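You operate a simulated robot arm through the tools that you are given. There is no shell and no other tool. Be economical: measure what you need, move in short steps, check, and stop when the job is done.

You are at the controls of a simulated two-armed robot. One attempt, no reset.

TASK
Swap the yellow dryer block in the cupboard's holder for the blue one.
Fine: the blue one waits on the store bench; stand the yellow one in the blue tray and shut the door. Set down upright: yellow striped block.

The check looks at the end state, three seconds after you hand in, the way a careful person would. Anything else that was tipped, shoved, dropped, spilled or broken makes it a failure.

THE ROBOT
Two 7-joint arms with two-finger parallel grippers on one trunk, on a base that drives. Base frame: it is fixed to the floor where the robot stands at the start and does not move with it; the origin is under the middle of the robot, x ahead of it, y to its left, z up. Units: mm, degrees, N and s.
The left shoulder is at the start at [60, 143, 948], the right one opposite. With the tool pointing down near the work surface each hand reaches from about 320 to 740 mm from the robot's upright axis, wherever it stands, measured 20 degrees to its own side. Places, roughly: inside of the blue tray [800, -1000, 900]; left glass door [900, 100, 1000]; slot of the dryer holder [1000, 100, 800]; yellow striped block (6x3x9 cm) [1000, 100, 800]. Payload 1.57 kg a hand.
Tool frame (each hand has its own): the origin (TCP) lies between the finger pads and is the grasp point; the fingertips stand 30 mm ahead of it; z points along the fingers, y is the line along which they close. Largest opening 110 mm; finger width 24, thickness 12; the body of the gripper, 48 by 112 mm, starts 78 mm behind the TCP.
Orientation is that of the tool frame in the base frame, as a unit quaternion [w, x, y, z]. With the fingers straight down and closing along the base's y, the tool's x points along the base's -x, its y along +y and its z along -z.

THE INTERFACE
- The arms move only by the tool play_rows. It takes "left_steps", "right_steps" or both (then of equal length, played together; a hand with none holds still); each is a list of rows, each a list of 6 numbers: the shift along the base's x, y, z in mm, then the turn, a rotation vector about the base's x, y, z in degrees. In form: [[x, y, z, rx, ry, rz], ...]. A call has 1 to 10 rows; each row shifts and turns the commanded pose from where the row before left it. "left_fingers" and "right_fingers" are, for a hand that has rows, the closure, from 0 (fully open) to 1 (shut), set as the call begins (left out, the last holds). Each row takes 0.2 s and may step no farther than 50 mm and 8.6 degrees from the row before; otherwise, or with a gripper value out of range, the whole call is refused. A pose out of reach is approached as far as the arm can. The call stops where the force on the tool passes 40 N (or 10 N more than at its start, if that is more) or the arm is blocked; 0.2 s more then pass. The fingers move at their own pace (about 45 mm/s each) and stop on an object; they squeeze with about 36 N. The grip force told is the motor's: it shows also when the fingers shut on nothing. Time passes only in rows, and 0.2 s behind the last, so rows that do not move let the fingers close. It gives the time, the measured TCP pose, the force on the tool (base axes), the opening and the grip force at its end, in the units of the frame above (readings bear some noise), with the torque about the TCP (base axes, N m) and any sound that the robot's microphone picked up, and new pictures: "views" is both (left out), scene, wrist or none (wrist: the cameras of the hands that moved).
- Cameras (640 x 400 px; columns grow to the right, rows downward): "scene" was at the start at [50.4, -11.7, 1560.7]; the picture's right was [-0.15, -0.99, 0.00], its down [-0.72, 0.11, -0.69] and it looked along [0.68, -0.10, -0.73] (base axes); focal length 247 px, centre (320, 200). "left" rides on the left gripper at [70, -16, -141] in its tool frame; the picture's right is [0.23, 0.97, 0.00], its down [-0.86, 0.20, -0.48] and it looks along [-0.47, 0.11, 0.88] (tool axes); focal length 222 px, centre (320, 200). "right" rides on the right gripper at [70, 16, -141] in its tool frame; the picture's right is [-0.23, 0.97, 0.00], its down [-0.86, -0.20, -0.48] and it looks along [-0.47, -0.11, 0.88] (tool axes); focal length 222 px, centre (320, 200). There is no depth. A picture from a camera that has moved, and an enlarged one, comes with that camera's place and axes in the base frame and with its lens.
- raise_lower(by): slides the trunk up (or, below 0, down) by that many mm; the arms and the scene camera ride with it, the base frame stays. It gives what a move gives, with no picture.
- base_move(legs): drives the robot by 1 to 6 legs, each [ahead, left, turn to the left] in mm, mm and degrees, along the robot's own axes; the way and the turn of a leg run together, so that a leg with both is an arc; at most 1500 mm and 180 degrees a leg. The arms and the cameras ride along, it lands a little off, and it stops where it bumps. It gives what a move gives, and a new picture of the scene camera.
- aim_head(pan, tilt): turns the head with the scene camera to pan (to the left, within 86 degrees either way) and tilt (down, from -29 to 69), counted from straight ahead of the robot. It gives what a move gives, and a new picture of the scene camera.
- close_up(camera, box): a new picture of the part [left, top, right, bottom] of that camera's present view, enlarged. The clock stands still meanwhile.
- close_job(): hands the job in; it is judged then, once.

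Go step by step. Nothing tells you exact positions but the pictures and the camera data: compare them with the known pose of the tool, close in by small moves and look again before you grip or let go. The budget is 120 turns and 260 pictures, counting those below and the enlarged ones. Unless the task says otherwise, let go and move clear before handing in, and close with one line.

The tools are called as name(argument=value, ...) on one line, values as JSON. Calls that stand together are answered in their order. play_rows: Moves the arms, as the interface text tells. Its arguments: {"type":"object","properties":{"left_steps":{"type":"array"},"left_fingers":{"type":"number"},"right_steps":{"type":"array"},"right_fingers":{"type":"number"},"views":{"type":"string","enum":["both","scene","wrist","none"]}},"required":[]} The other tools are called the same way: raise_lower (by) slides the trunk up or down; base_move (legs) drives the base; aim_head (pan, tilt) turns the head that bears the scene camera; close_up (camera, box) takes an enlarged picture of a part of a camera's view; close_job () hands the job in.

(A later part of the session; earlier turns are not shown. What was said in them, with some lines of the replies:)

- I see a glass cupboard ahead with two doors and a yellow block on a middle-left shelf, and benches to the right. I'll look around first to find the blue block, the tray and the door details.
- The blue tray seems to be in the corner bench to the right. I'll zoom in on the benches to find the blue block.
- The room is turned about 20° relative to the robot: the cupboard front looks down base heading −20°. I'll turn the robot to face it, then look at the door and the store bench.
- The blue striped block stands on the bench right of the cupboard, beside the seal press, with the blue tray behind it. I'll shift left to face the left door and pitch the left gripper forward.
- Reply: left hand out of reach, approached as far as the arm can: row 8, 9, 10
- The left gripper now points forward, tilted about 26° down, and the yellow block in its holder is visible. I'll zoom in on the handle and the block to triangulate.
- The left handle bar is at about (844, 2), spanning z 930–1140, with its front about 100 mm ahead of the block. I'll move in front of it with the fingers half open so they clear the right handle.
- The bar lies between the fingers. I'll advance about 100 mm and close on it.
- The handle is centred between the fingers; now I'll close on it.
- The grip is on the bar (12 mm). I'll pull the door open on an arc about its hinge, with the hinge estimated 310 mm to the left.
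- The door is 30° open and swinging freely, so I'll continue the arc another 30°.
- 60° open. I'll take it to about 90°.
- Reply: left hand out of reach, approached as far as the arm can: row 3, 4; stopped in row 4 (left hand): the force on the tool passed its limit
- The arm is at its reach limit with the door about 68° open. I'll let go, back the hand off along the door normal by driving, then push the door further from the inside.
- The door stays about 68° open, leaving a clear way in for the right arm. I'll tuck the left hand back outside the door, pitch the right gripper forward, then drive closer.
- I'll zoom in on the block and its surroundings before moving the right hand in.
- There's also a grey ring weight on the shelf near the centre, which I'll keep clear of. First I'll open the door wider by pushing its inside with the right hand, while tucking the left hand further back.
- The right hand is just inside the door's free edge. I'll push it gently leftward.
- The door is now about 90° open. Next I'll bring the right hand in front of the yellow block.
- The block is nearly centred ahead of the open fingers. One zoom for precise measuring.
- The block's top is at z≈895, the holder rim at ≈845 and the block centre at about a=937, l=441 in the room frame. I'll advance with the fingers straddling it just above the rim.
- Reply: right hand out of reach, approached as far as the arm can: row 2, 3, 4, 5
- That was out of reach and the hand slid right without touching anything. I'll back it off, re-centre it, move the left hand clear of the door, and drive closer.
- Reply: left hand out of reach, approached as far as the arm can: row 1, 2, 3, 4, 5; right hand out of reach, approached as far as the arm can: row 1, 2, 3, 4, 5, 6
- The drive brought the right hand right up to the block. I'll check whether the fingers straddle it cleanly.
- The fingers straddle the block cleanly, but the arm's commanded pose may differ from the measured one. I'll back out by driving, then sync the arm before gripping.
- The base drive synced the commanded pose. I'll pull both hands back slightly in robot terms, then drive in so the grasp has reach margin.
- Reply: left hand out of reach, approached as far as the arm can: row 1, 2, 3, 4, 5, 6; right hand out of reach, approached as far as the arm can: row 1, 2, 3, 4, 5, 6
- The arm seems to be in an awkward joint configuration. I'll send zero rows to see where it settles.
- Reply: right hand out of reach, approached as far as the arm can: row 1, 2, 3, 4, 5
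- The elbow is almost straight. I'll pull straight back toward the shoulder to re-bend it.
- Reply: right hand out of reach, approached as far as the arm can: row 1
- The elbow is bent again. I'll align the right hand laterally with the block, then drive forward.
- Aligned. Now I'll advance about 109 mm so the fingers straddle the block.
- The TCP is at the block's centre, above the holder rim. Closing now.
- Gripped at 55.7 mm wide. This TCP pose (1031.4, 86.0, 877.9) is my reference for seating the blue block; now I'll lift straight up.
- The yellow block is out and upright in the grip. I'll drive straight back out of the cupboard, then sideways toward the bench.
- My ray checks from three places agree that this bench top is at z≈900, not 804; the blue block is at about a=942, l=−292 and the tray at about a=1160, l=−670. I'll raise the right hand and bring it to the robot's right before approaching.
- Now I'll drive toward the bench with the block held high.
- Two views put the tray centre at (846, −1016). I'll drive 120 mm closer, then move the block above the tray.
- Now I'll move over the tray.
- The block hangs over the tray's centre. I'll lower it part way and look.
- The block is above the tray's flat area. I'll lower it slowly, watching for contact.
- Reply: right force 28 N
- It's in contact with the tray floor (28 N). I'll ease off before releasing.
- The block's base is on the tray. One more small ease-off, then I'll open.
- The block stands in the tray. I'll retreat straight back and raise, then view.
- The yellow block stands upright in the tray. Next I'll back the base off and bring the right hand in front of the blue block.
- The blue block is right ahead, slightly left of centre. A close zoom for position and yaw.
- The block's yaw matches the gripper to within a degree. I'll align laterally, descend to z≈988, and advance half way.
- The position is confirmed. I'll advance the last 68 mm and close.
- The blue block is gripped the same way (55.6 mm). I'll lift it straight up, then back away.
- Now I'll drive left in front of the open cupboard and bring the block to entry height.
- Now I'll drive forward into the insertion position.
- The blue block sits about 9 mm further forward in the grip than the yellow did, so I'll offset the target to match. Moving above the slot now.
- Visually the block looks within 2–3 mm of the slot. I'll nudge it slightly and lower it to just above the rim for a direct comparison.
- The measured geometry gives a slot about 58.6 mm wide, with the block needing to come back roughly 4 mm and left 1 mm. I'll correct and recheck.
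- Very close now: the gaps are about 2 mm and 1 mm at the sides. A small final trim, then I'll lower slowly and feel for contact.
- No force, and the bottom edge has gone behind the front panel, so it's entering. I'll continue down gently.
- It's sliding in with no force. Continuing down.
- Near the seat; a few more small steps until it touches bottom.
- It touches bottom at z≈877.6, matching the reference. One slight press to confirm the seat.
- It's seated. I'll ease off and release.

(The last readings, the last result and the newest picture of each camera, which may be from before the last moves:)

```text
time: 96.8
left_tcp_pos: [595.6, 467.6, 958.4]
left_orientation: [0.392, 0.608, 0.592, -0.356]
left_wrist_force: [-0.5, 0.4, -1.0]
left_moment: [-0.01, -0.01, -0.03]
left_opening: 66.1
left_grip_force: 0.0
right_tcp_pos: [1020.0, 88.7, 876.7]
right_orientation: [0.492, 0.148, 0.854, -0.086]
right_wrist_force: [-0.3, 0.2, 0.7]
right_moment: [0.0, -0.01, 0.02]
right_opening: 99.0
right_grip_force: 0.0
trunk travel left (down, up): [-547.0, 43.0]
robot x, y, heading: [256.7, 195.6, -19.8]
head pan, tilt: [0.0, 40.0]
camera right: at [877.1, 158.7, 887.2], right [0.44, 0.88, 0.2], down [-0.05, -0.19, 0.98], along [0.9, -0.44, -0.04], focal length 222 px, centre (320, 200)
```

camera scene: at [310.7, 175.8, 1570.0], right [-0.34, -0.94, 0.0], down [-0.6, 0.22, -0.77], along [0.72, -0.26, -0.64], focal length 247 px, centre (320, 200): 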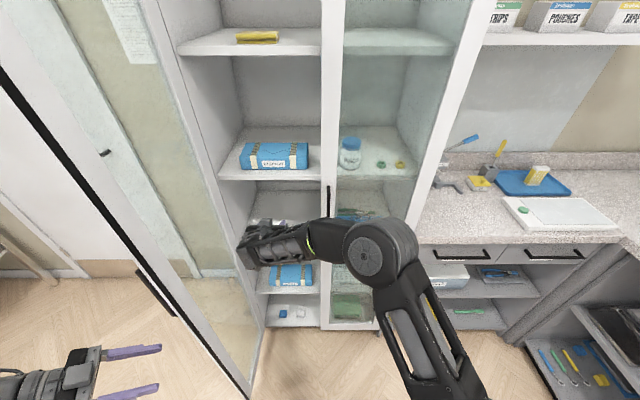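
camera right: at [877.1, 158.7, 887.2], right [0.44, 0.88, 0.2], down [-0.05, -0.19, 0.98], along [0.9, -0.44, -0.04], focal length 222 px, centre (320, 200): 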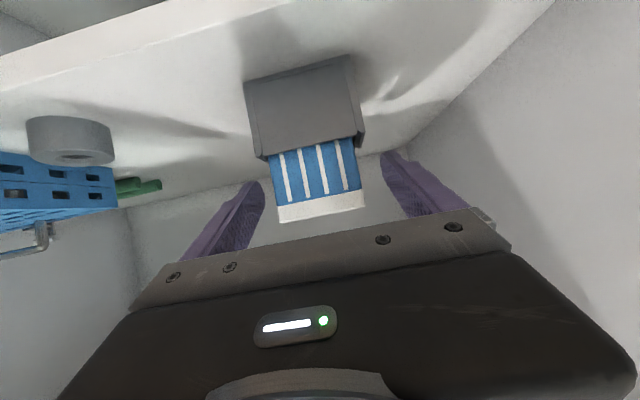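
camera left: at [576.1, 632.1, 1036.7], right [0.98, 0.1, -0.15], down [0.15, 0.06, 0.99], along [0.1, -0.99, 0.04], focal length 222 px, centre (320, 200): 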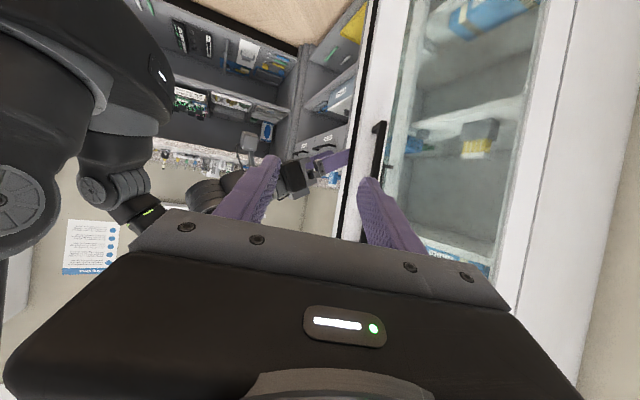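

Released cleanly. I'll withdraw the hand straight back and view the holder.

play_rows(right_steps=[[-21, 7.8, 1, 0, 0, 0], [-21, 7.8, 3, 0, 0, 0], [-25, 9.3, 5, 0, 0, 0], [-25, 9.3, 5, 0, 0, 0], [-25, 9.3, 5, 0, 0, 0]], views="wrist")

base_move(legs=[[-320, 0, 0]])

close_up(camera="scene", box=[200, 120, 360, 240])

```text
time: 98.0
left_tcp_pos: [594.1, 467.8, 959.4]
left_orientation: [0.394, 0.607, 0.592, -0.356]
left_wrist_force: [-1.3, -0.5, 0.6]
left_moment: [0.03, 0.01, 0.01]
left_opening: 65.8
left_grip_force: 0.1
right_tcp_pos: [902.5, 132.7, 897.3]
right_orientation: [0.492, 0.149, 0.854, -0.087]
right_wrist_force: [0.4, -0.2, -0.9]
right_moment: [0.01, -0.03, 0.01]
right_opening: 98.6
right_grip_force: 0.0
trunk travel left (down, up): [-547.0, 43.0]
robot x, y, heading: [253.7, 194.8, -19.9]
head pan, tilt: [0.0, 40.0]
camera right: at [759.8, 203.2, 906.5], right [0.44, 0.88, 0.19], down [-0.05, -0.19, 0.98], along [0.9, -0.44, -0.04], focal length 222 px, centre (320, 200)
```

right: 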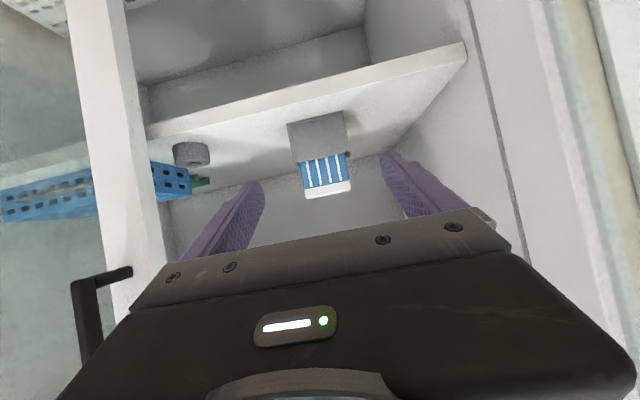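

```text
time: 100.1
left_tcp_pos: [299.0, 575.6, 958.7]
left_orientation: [0.392, 0.607, 0.592, -0.355]
left_wrist_force: [0.9, -0.1, 0.4]
left_moment: [0.02, 0.01, 0.02]
left_opening: 66.0
left_grip_force: 0.0
right_tcp_pos: [605.5, 241.1, 896.9]
right_orientation: [0.491, 0.149, 0.854, -0.086]
right_wrist_force: [0.6, -0.2, 0.1]
right_moment: [0.02, -0.01, 0.0]
right_opening: 99.1
right_grip_force: 0.0
trunk travel left (down, up): [-547.0, 43.0]
robot x, y, heading: [-40.1, 303.6, -20.0]
head pan, tilt: [0.0, 40.0]
camera scene: at [12.9, 284.1, 1570.1], right [-0.34, -0.94, 0.0], down [-0.6, 0.22, -0.77], along [0.72, -0.26, -0.64], focal length 247 px, centre (320, 200)
```

scene: 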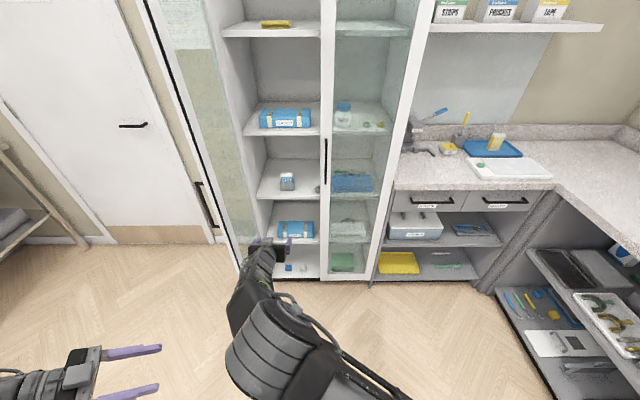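

```text
3.33 times, centred on (280, 180) of scene
camera zoom: at [12.9, 284.1, 1570.1], right [-0.34, -0.94, 0.0], down [-0.6, 0.22, -0.77], along [0.72, -0.26, -0.64], focal length 824 px, centre (453, 267)
```

zoom: 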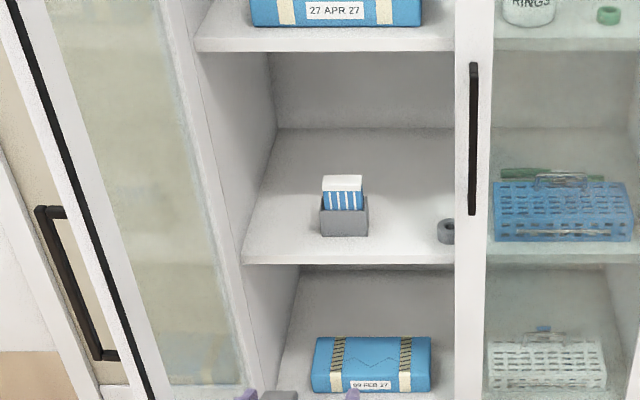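

The blue block is seated in the holder. To shut the door, I'll clear the right hand out of its sweep and turn the left gripper (closed) to push the door from outside, below the handle.

play_rows(left_steps=[[9.4, -3.5, -7.5, 0, 0, 2.5], [9.4, -3.5, -7.5, 0, 0, 2.5], [9.4, -3.5, -7.5, 0, 0, 2.5], [9.4, -3.5, -7.5, 0, 0, 2.5], [9.4, -3.5, -7.5, 0, 0, 2.5], [9.4, -3.5, -7.5, 0, 0, 2.5], [9.4, -3.5, -7.5, 0, 0, 2.5], [9.4, -3.5, -7.5, 0, 0, 2.5], [9.4, -3.5, -7.5, 0, 0, 2.5], [9.4, -3.5, -7.5, 0, 0, 2.5]], right_steps=[[-34, -26.4, 8, 0, 0, 0], [-34, -26.4, 8, 0, 0, 0], [-34, -26.4, 8, 0, 0, 0], [-34, -26.4, 8, 0, 0, 0], [-34, -26.4, 8, 0, 0, 0], [-34, -26.4, 8, 0, 0, 0], [-34, -26.4, 8, 0, 0, 0], [-34, -26.4, 8, 0, 0, 0], [-34, -26.4, 8, 0, 0, 0], [-34, -26.4, 8, 0, 0, 0]], left_fingers=1.0, views="scene")

```text
time: 102.3
left_tcp_pos: [393.9, 540.3, 884.5]
left_orientation: [0.46, 0.465, 0.709, -0.262]
left_wrist_force: [-0.1, 0.3, -0.1]
left_moment: [0.06, -0.01, 0.02]
left_opening: 0.0
left_grip_force: 21.7
right_tcp_pos: [396.3, -23.9, 973.3]
right_orientation: [0.491, 0.149, 0.854, -0.086]
right_wrist_force: [0.8, -0.5, -1.2]
right_moment: [0.01, 0.01, -0.02]
right_opening: 99.3
right_grip_force: 0.0
right hand out of reach, approached as far as the arm can: row 7, 8, 9, 10
trunk travel left (down, up): [-547.0, 43.0]
robot x, y, heading: [-39.7, 297.2, -20.1]
head pan, tilt: [0.0, 40.0]
camera scene: at [13.4, 282.9, 1570.1], right [-0.34, -0.94, 0.0], down [-0.6, 0.22, -0.77], along [0.72, -0.26, -0.64], focal length 247 px, centre (320, 200)
```

scene: 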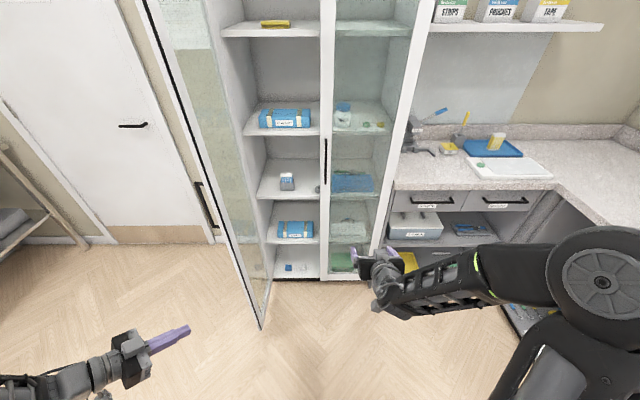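

Both hands are well placed. I'll drive ahead 120 mm, then swing the left hand around the outside of the door.

base_move(legs=[[120, 0, 0]])

play_rows(left_steps=[[10, 30, 0, 0, 0, 0], [10, 30, 0, 0, 0, 0], [33.7, -12.6, 0, 0, 0, 0], [33.7, -12.6, 0, 0, 0, 0], [33.7, -12.6, 0, 0, 0, 0], [33.7, -12.6, 0, 0, 0, 0], [33.7, -12.6, 0, 0, 0, 0], [33.7, -12.6, 0, 0, 0, 0]])

```text
time: 103.5
left_tcp_pos: [508.3, 498.8, 883.3]
left_orientation: [0.46, 0.465, 0.71, -0.262]
left_wrist_force: [0.5, -0.2, 0.6]
left_moment: [0.03, -0.01, 0.0]
left_opening: 0.2
left_grip_force: 21.6
right_tcp_pos: [511.6, -64.5, 971.1]
right_orientation: [0.489, 0.15, 0.855, -0.087]
right_wrist_force: [-0.2, 0.0, -1.1]
right_moment: [0.02, 0.0, 0.0]
right_opening: 99.3
right_grip_force: 0.0
trunk travel left (down, up): [-547.0, 43.0]
robot x, y, heading: [75.3, 259.8, -19.9]
head pan, tilt: [0.0, 40.0]
camera scene: at [129.1, 241.7, 1570.0], right [-0.34, -0.94, 0.0], down [-0.61, 0.22, -0.77], along [0.72, -0.26, -0.64], focal length 247 px, centre (320, 200)
```

scene: 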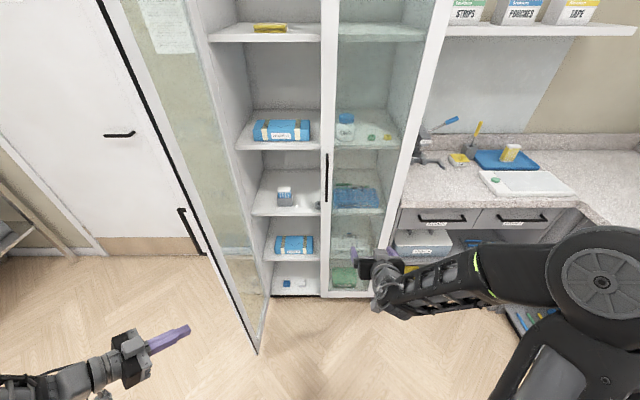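

```text
time: 105.3
left_tcp_pos: [729.0, 485.7, 885.4]
left_orientation: [0.46, 0.464, 0.71, -0.262]
left_wrist_force: [0.8, 0.5, 0.0]
left_moment: [0.02, -0.01, 0.01]
left_opening: 0.1
left_grip_force: 21.6
right_tcp_pos: [511.0, -66.5, 971.7]
right_orientation: [0.489, 0.149, 0.855, -0.086]
right_wrist_force: [0.2, -0.4, 0.4]
right_moment: [-0.02, -0.05, 0.03]
right_opening: 98.9
right_grip_force: 0.1
trunk travel left (down, up): [-547.0, 43.0]
robot x, y, heading: [75.0, 262.8, -19.8]
head pan, tilt: [0.0, 40.0]
camera scene: at [128.0, 242.1, 1570.0], right [-0.34, -0.94, 0.0], down [-0.6, 0.22, -0.77], along [0.72, -0.26, -0.64], focal length 247 px, centre (320, 200)
camera left: at [645.2, 619.6, 882.8], right [0.84, 0.52, -0.15], down [0.11, 0.11, 0.99], along [0.53, -0.85, 0.04], focal length 222 px, centre (320, 200)
```

scene: 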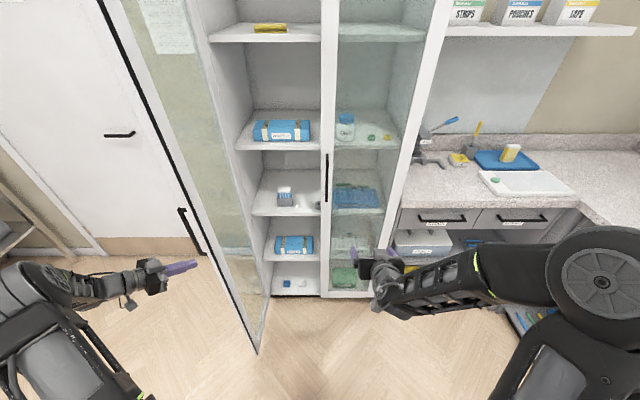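
left: 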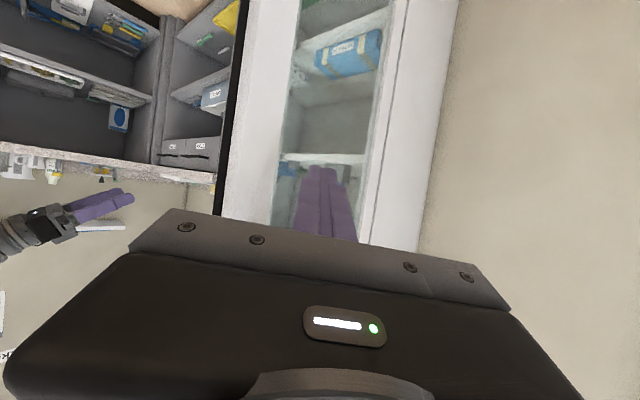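

The closed fingers are just outside the door frame, below the handle. I'll sweep the door along its closing arc to about 55°.

play_rows(left_steps=[[-26.4, -31.8, 0, 0, 0, 0], [-11.6, -25.5, 0, 0, 0, 0], [-11.6, -25.5, 0, 0, 0, 0], [-6.6, -26.9, 0, 0, 0, 0], [-6.6, -26.9, 0, 0, 0, 0], [-2.9, -27.7, 0, 0, 0, 0], [-1.0, -27.7, 0, 0, 0, 0], [1.9, -27.9, 0, 0, 0, 0], [3.9, -27.3, 0, 0, 0, 0]])

```text
time: 107.3
left_tcp_pos: [667.8, 237.0, 884.6]
left_orientation: [0.46, 0.465, 0.71, -0.261]
left_wrist_force: [-0.3, 0.2, 1.2]
left_moment: [-0.03, 0.0, -0.02]
left_opening: 0.0
left_grip_force: 20.8
right_tcp_pos: [511.4, -65.4, 972.7]
right_orientation: [0.49, 0.15, 0.854, -0.086]
right_wrist_force: [-0.3, 0.3, -0.1]
right_moment: [-0.02, 0.01, -0.01]
right_opening: 98.8
right_grip_force: 0.2
trunk travel left (down, up): [-547.0, 43.0]
robot x, y, heading: [72.6, 262.5, -19.9]
head pan, tilt: [0.0, 40.0]
camera scene: at [127.4, 241.8, 1570.1], right [-0.34, -0.94, 0.0], down [-0.6, 0.22, -0.77], along [0.72, -0.26, -0.64], focal length 247 px, centre (320, 200)
camera left: at [583.9, 370.0, 882.7], right [0.84, 0.52, -0.15], down [0.11, 0.11, 0.99], along [0.53, -0.85, 0.04], focal length 222 px, centre (320, 200)
```

scene: 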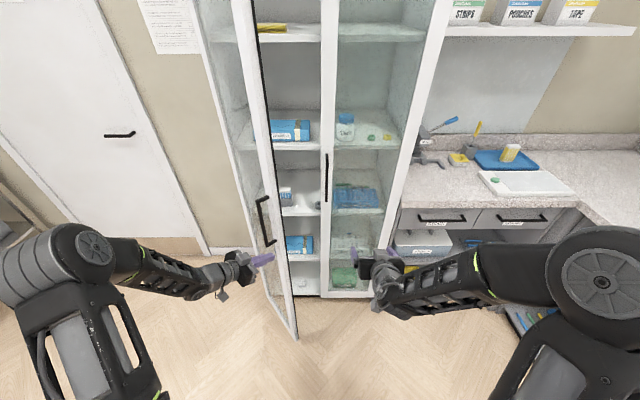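
left: 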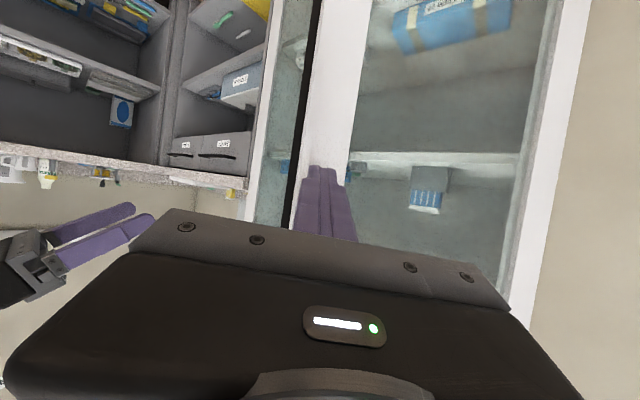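

The door is following nicely, at about 50°. I'll continue the arc to about 15°.

play_rows(left_steps=[[6.4, -27.1, 0, 0, 0, 0], [8.8, -26.5, 0, 0, 0, 0], [11, -25.4, 0, 0, 0, 0], [13.4, -24.2, 0, 0, 0, 0], [15.3, -23.4, 0, 0, 0, 0], [17.3, -21.6, 0, 0, 0, 0], [19.1, -20.2, 0, 0, 0, 0], [20.8, -18.4, 0, 0, 0, 0]])

```text
time: 109.1
left_tcp_pos: [781.5, 47.3, 884.2]
left_orientation: [0.46, 0.464, 0.71, -0.261]
left_wrist_force: [0.5, -0.3, 0.7]
left_moment: [0.0, -0.01, -0.01]
left_opening: 0.0
left_grip_force: 21.4
right_tcp_pos: [511.5, -64.3, 970.3]
right_orientation: [0.49, 0.149, 0.854, -0.086]
right_wrist_force: [-0.8, -0.2, 0.2]
right_moment: [-0.01, -0.05, -0.02]
right_opening: 99.2
right_grip_force: 0.0
trunk travel left (down, up): [-547.0, 43.0]
robot x, y, heading: [71.7, 259.4, -20.1]
head pan, tilt: [0.0, 40.0]
camera scene: at [127.7, 241.7, 1570.0], right [-0.34, -0.94, 0.0], down [-0.6, 0.22, -0.77], along [0.72, -0.26, -0.64], focal length 247 px, centre (320, 200)
camera left: at [696.9, 181.4, 881.7], right [0.84, 0.52, -0.15], down [0.11, 0.11, 0.99], along [0.53, -0.85, 0.04], focal length 222 px, centre (320, 200)
```

scene: 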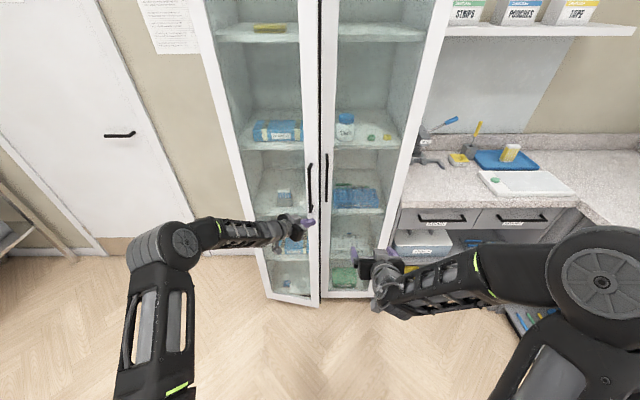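
left: 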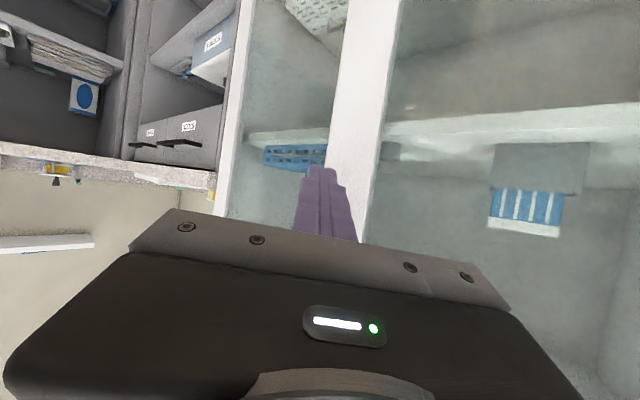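

The door is nearly closed; I'll check where the fingertip meets the frame.

close_up(camera="scene", box=[250, 150, 378, 310])

close_up(camera="left", box=[240, 100, 440, 225])

```text
2.50 times, centred on (314, 230) of scene
camera zoom: at [127.7, 241.7, 1570.0], right [-0.34, -0.94, 0.0], down [-0.6, 0.22, -0.77], along [0.72, -0.26, -0.64], focal length 618 px, centre (335, 125)
```

zoom: 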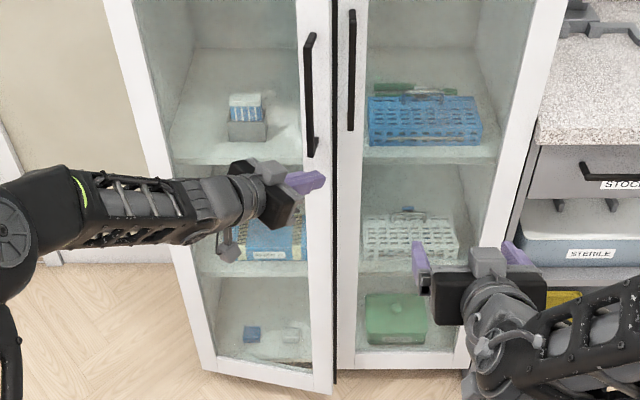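

```text
3.20 times, centred on (340, 162) of left
camera zoom: at [696.9, 181.4, 881.7], right [0.84, 0.52, -0.15], down [0.11, 0.11, 0.99], along [0.53, -0.85, 0.04], focal length 711 px, centre (256, 320)
```

zoom: 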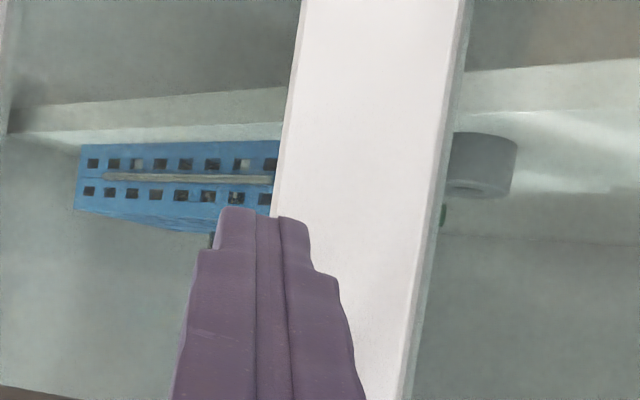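

The fingertip is on the frame close to the free edge. I'll slide it slightly inward and push forward to close.

play_rows(left_steps=[[4.5, 11, 0, 0, 0, 0], [14.1, -5.2, 0, 0, 0, 0], [14.1, -5.2, 0, 0, 0, 0], [14.1, -5.2, 0, 0, 0, 0], [12, -4.5, 0, 0, 0, 0]])

```text
time: 110.3
left_tcp_pos: [837.5, 40.1, 885.7]
left_orientation: [0.46, 0.464, 0.71, -0.262]
left_wrist_force: [-0.2, -0.6, 0.2]
left_moment: [-0.02, 0.01, 0.01]
left_opening: 0.0
left_grip_force: 21.0
right_tcp_pos: [511.1, -63.6, 972.3]
right_orientation: [0.49, 0.149, 0.855, -0.085]
right_wrist_force: [0.0, 0.7, -0.2]
right_moment: [0.0, -0.01, 0.0]
right_opening: 98.9
right_grip_force: 0.1
trunk travel left (down, up): [-547.0, 43.0]
robot x, y, heading: [73.7, 260.2, -20.1]
head pan, tilt: [0.0, 40.0]
camera scene: at [127.8, 242.1, 1570.0], right [-0.34, -0.94, 0.0], down [-0.6, 0.22, -0.77], along [0.72, -0.26, -0.64], focal length 247 px, centre (320, 200)
camera left: at [754.4, 173.9, 882.4], right [0.84, 0.52, -0.15], down [0.11, 0.11, 0.99], along [0.53, -0.85, 0.04], focal length 222 px, centre (320, 200)
```

scene: 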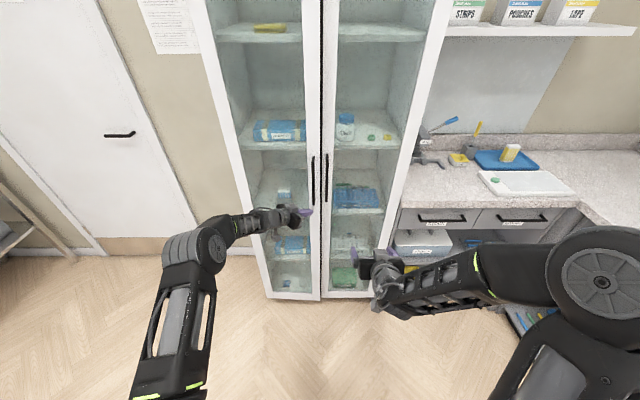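
left: 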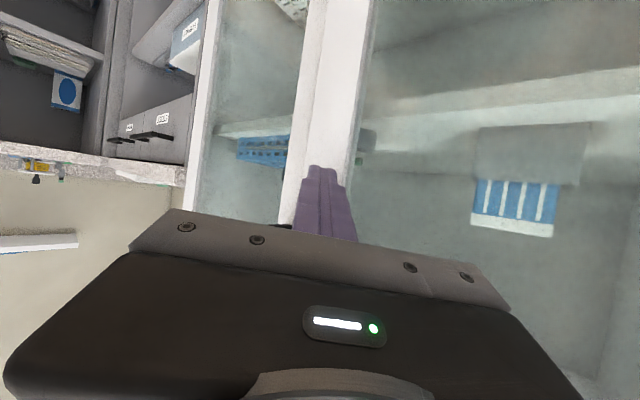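

Just a few degrees remain. I'll push slowly until it meets resistance.

play_rows(left_steps=[[4.7, -1.7, 0, 0, 0, 0], [4.7, -1.7, 0, 0, 0, 0], [4.7, -1.7, 0, 0, 0, 0], [4.7, -1.7, 0, 0, 0, 0]], views="wrist")

close_up(camera="scene", box=[250, 140, 378, 310])

```text
time: 111.3
left_tcp_pos: [858.0, 33.2, 884.4]
left_orientation: [0.46, 0.464, 0.711, -0.261]
left_wrist_force: [0.0, 0.0, 0.5]
left_moment: [0.0, 0.04, 0.02]
left_opening: 0.1
left_grip_force: 21.8
right_tcp_pos: [510.4, -64.6, 972.4]
right_orientation: [0.49, 0.149, 0.854, -0.087]
right_wrist_force: [-0.1, 0.0, -0.3]
right_moment: [-0.03, 0.02, -0.03]
right_opening: 98.8
right_grip_force: 0.1
trunk travel left (down, up): [-547.0, 43.0]
robot x, y, heading: [73.6, 260.2, -20.1]
head pan, tilt: [0.0, 40.0]
camera left: at [773.8, 166.9, 882.6], right [0.84, 0.52, -0.15], down [0.11, 0.11, 0.99], along [0.53, -0.85, 0.04], focal length 222 px, centre (320, 200)
```

left: 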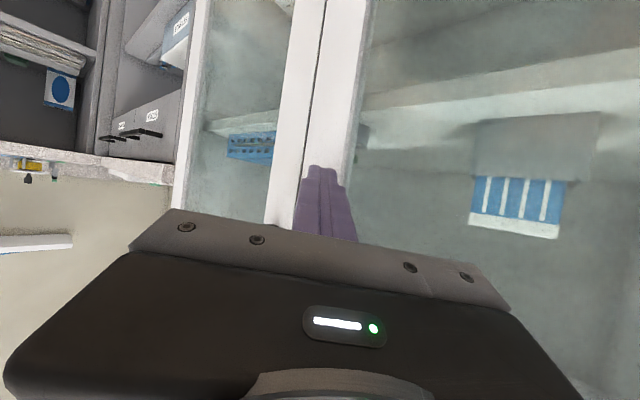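

```text
2.35 times, centred on (314, 225) of scene
camera zoom: at [127.4, 242.2, 1570.1], right [-0.34, -0.94, 0.0], down [-0.6, 0.22, -0.77], along [0.72, -0.26, -0.64], focal length 582 px, centre (334, 141)
```

zoom: 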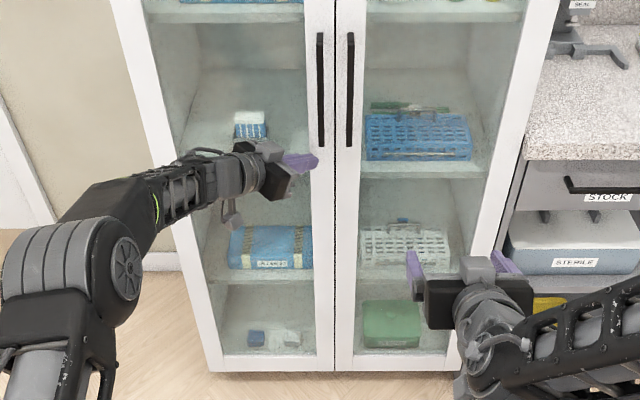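

It looks flush. I'll press a little more to feel the stop.

play_rows(left_steps=[[2.8, -1, 0, 0, 0, 0], [2.8, -1, 0, 0, 0, 0], [2.8, -1, 0, 0, 0, 0], [2.8, -1, 0, 0, 0, 0]], views="wrist")

```text
time: 112.3
left_tcp_pos: [860.9, 31.4, 884.7]
left_orientation: [0.458, 0.467, 0.709, -0.264]
left_wrist_force: [-18.3, 12.4, 8.9]
left_moment: [-0.17, -0.13, -0.19]
left_opening: 0.0
left_grip_force: 21.8
right_tcp_pos: [509.3, -61.4, 974.6]
right_orientation: [0.492, 0.148, 0.854, -0.086]
right_wrist_force: [0.6, 0.1, -0.4]
right_moment: [0.02, 0.03, 0.01]
right_opening: 98.8
right_grip_force: 0.0
trunk travel left (down, up): [-547.0, 43.0]
robot x, y, heading: [71.9, 263.5, -19.9]
head pan, tilt: [0.0, 40.0]
stopped in row 4 (left hand): the force on the tool passed its limit (the readings are from after the stop); the commanded pose is now the measured one
camera left: at [779.3, 166.1, 882.1], right [0.85, 0.51, -0.15], down [0.11, 0.11, 0.99], along [0.52, -0.86, 0.04], focal length 222 px, centre (320, 200)
```

left: 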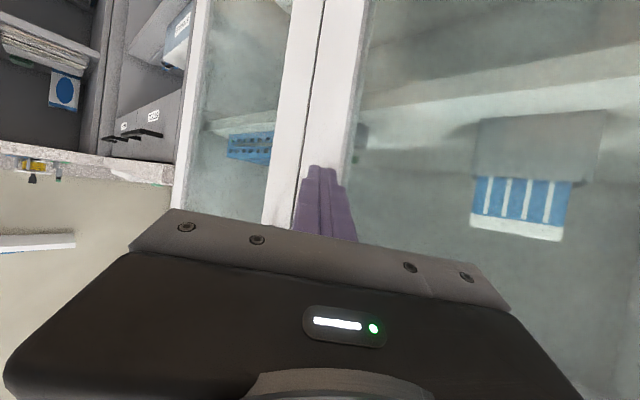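

The door is hard against its stop. I'll back the hand off and drive away to verify everything.

play_rows(left_steps=[[-10, 3.7, 0, 0, 0, 0], [-28, 10, 0, 0, 0, 0], [-28, 10, 0, 0, 0, 0], [-28, 10, 0, 0, 0, 0]], views="none")

base_move(legs=[[-200, 0, 0]])

close_up(camera="scene", box=[220, 90, 400, 290])

close_up(camera="scene", box=[390, 100, 550, 200])

```text
time: 113.3
left_tcp_pos: [770.8, 64.1, 879.6]
left_orientation: [0.458, 0.467, 0.71, -0.263]
left_wrist_force: [0.0, 0.0, -0.8]
left_moment: [-0.01, 0.01, 0.0]
left_opening: 0.1
left_grip_force: 21.4
right_tcp_pos: [510.0, -63.8, 972.3]
right_orientation: [0.491, 0.15, 0.854, -0.087]
right_wrist_force: [0.0, 0.7, 0.4]
right_moment: [-0.02, 0.0, 0.01]
right_opening: 98.9
right_grip_force: 0.1
trunk travel left (down, up): [-547.0, 43.0]
robot x, y, heading: [74.7, 257.8, -19.8]
head pan, tilt: [0.0, 40.0]
```

```text
time: 115.0
left_tcp_pos: [579.2, 137.3, 880.5]
left_orientation: [0.457, 0.465, 0.711, -0.263]
left_wrist_force: [-1.3, 0.0, -0.6]
left_moment: [0.03, 0.01, -0.01]
left_opening: 0.0
left_grip_force: 20.7
right_tcp_pos: [318.9, 7.9, 972.7]
right_orientation: [0.491, 0.147, 0.854, -0.085]
right_wrist_force: [0.4, 0.4, -0.4]
right_moment: [0.0, -0.01, 0.01]
right_opening: 99.1
right_grip_force: 0.0
trunk travel left (down, up): [-547.0, 43.0]
robot x, y, heading: [-120.2, 329.6, -19.4]
head pan, tilt: [0.0, 40.0]
camera scene: at [-67.0, 312.6, 1570.1], right [-0.34, -0.94, 0.0], down [-0.6, 0.22, -0.77], along [0.72, -0.26, -0.64], focal length 247 px, centre (320, 200)
```

scene: 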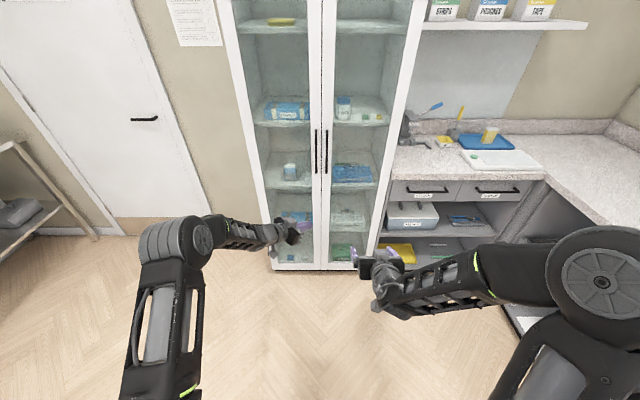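

```text
2.00 times, centred on (310, 190) of scene
camera zoom: at [-67.0, 312.6, 1570.1], right [-0.34, -0.94, 0.0], down [-0.6, 0.22, -0.77], along [0.72, -0.26, -0.64], focal length 494 px, centre (340, 220)
```

zoom: 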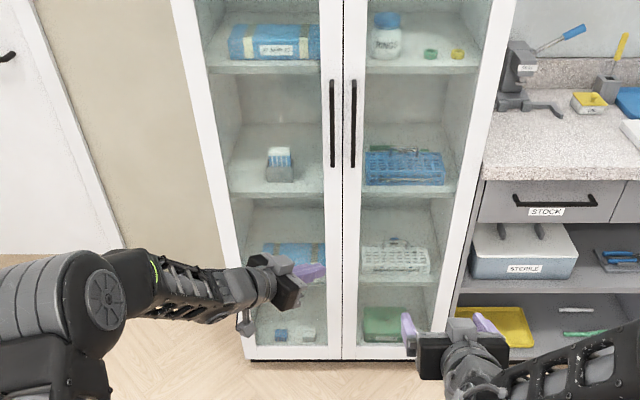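

```text
4.00 times, centred on (470, 150) of scene
camera zoom: at [-67.0, 312.6, 1570.1], right [-0.34, -0.94, 0.0], down [-0.6, 0.22, -0.77], along [0.72, -0.26, -0.64], focal length 989 px, centre (-280, 400)
```

zoom: 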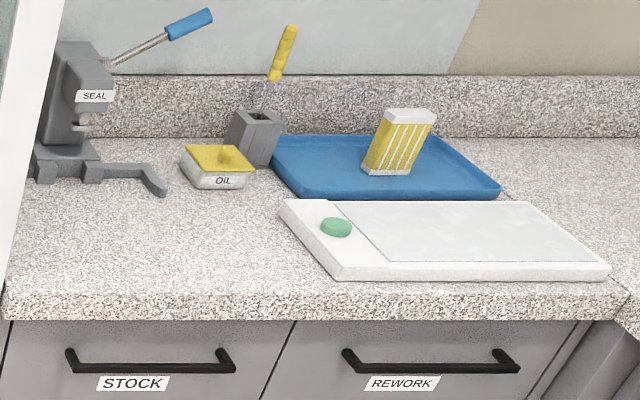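

The door is shut, the blue block is in the holder, the yellow block stands upright in the blue tray, and nothing else has been disturbed. Handing in.

close_job()

```text
The job is handed in.
```

The swap is done and handed in: the blue dryer block is in the cupboard's holder, the yellow striped block stands upright in the blue tray, and the door is shut.
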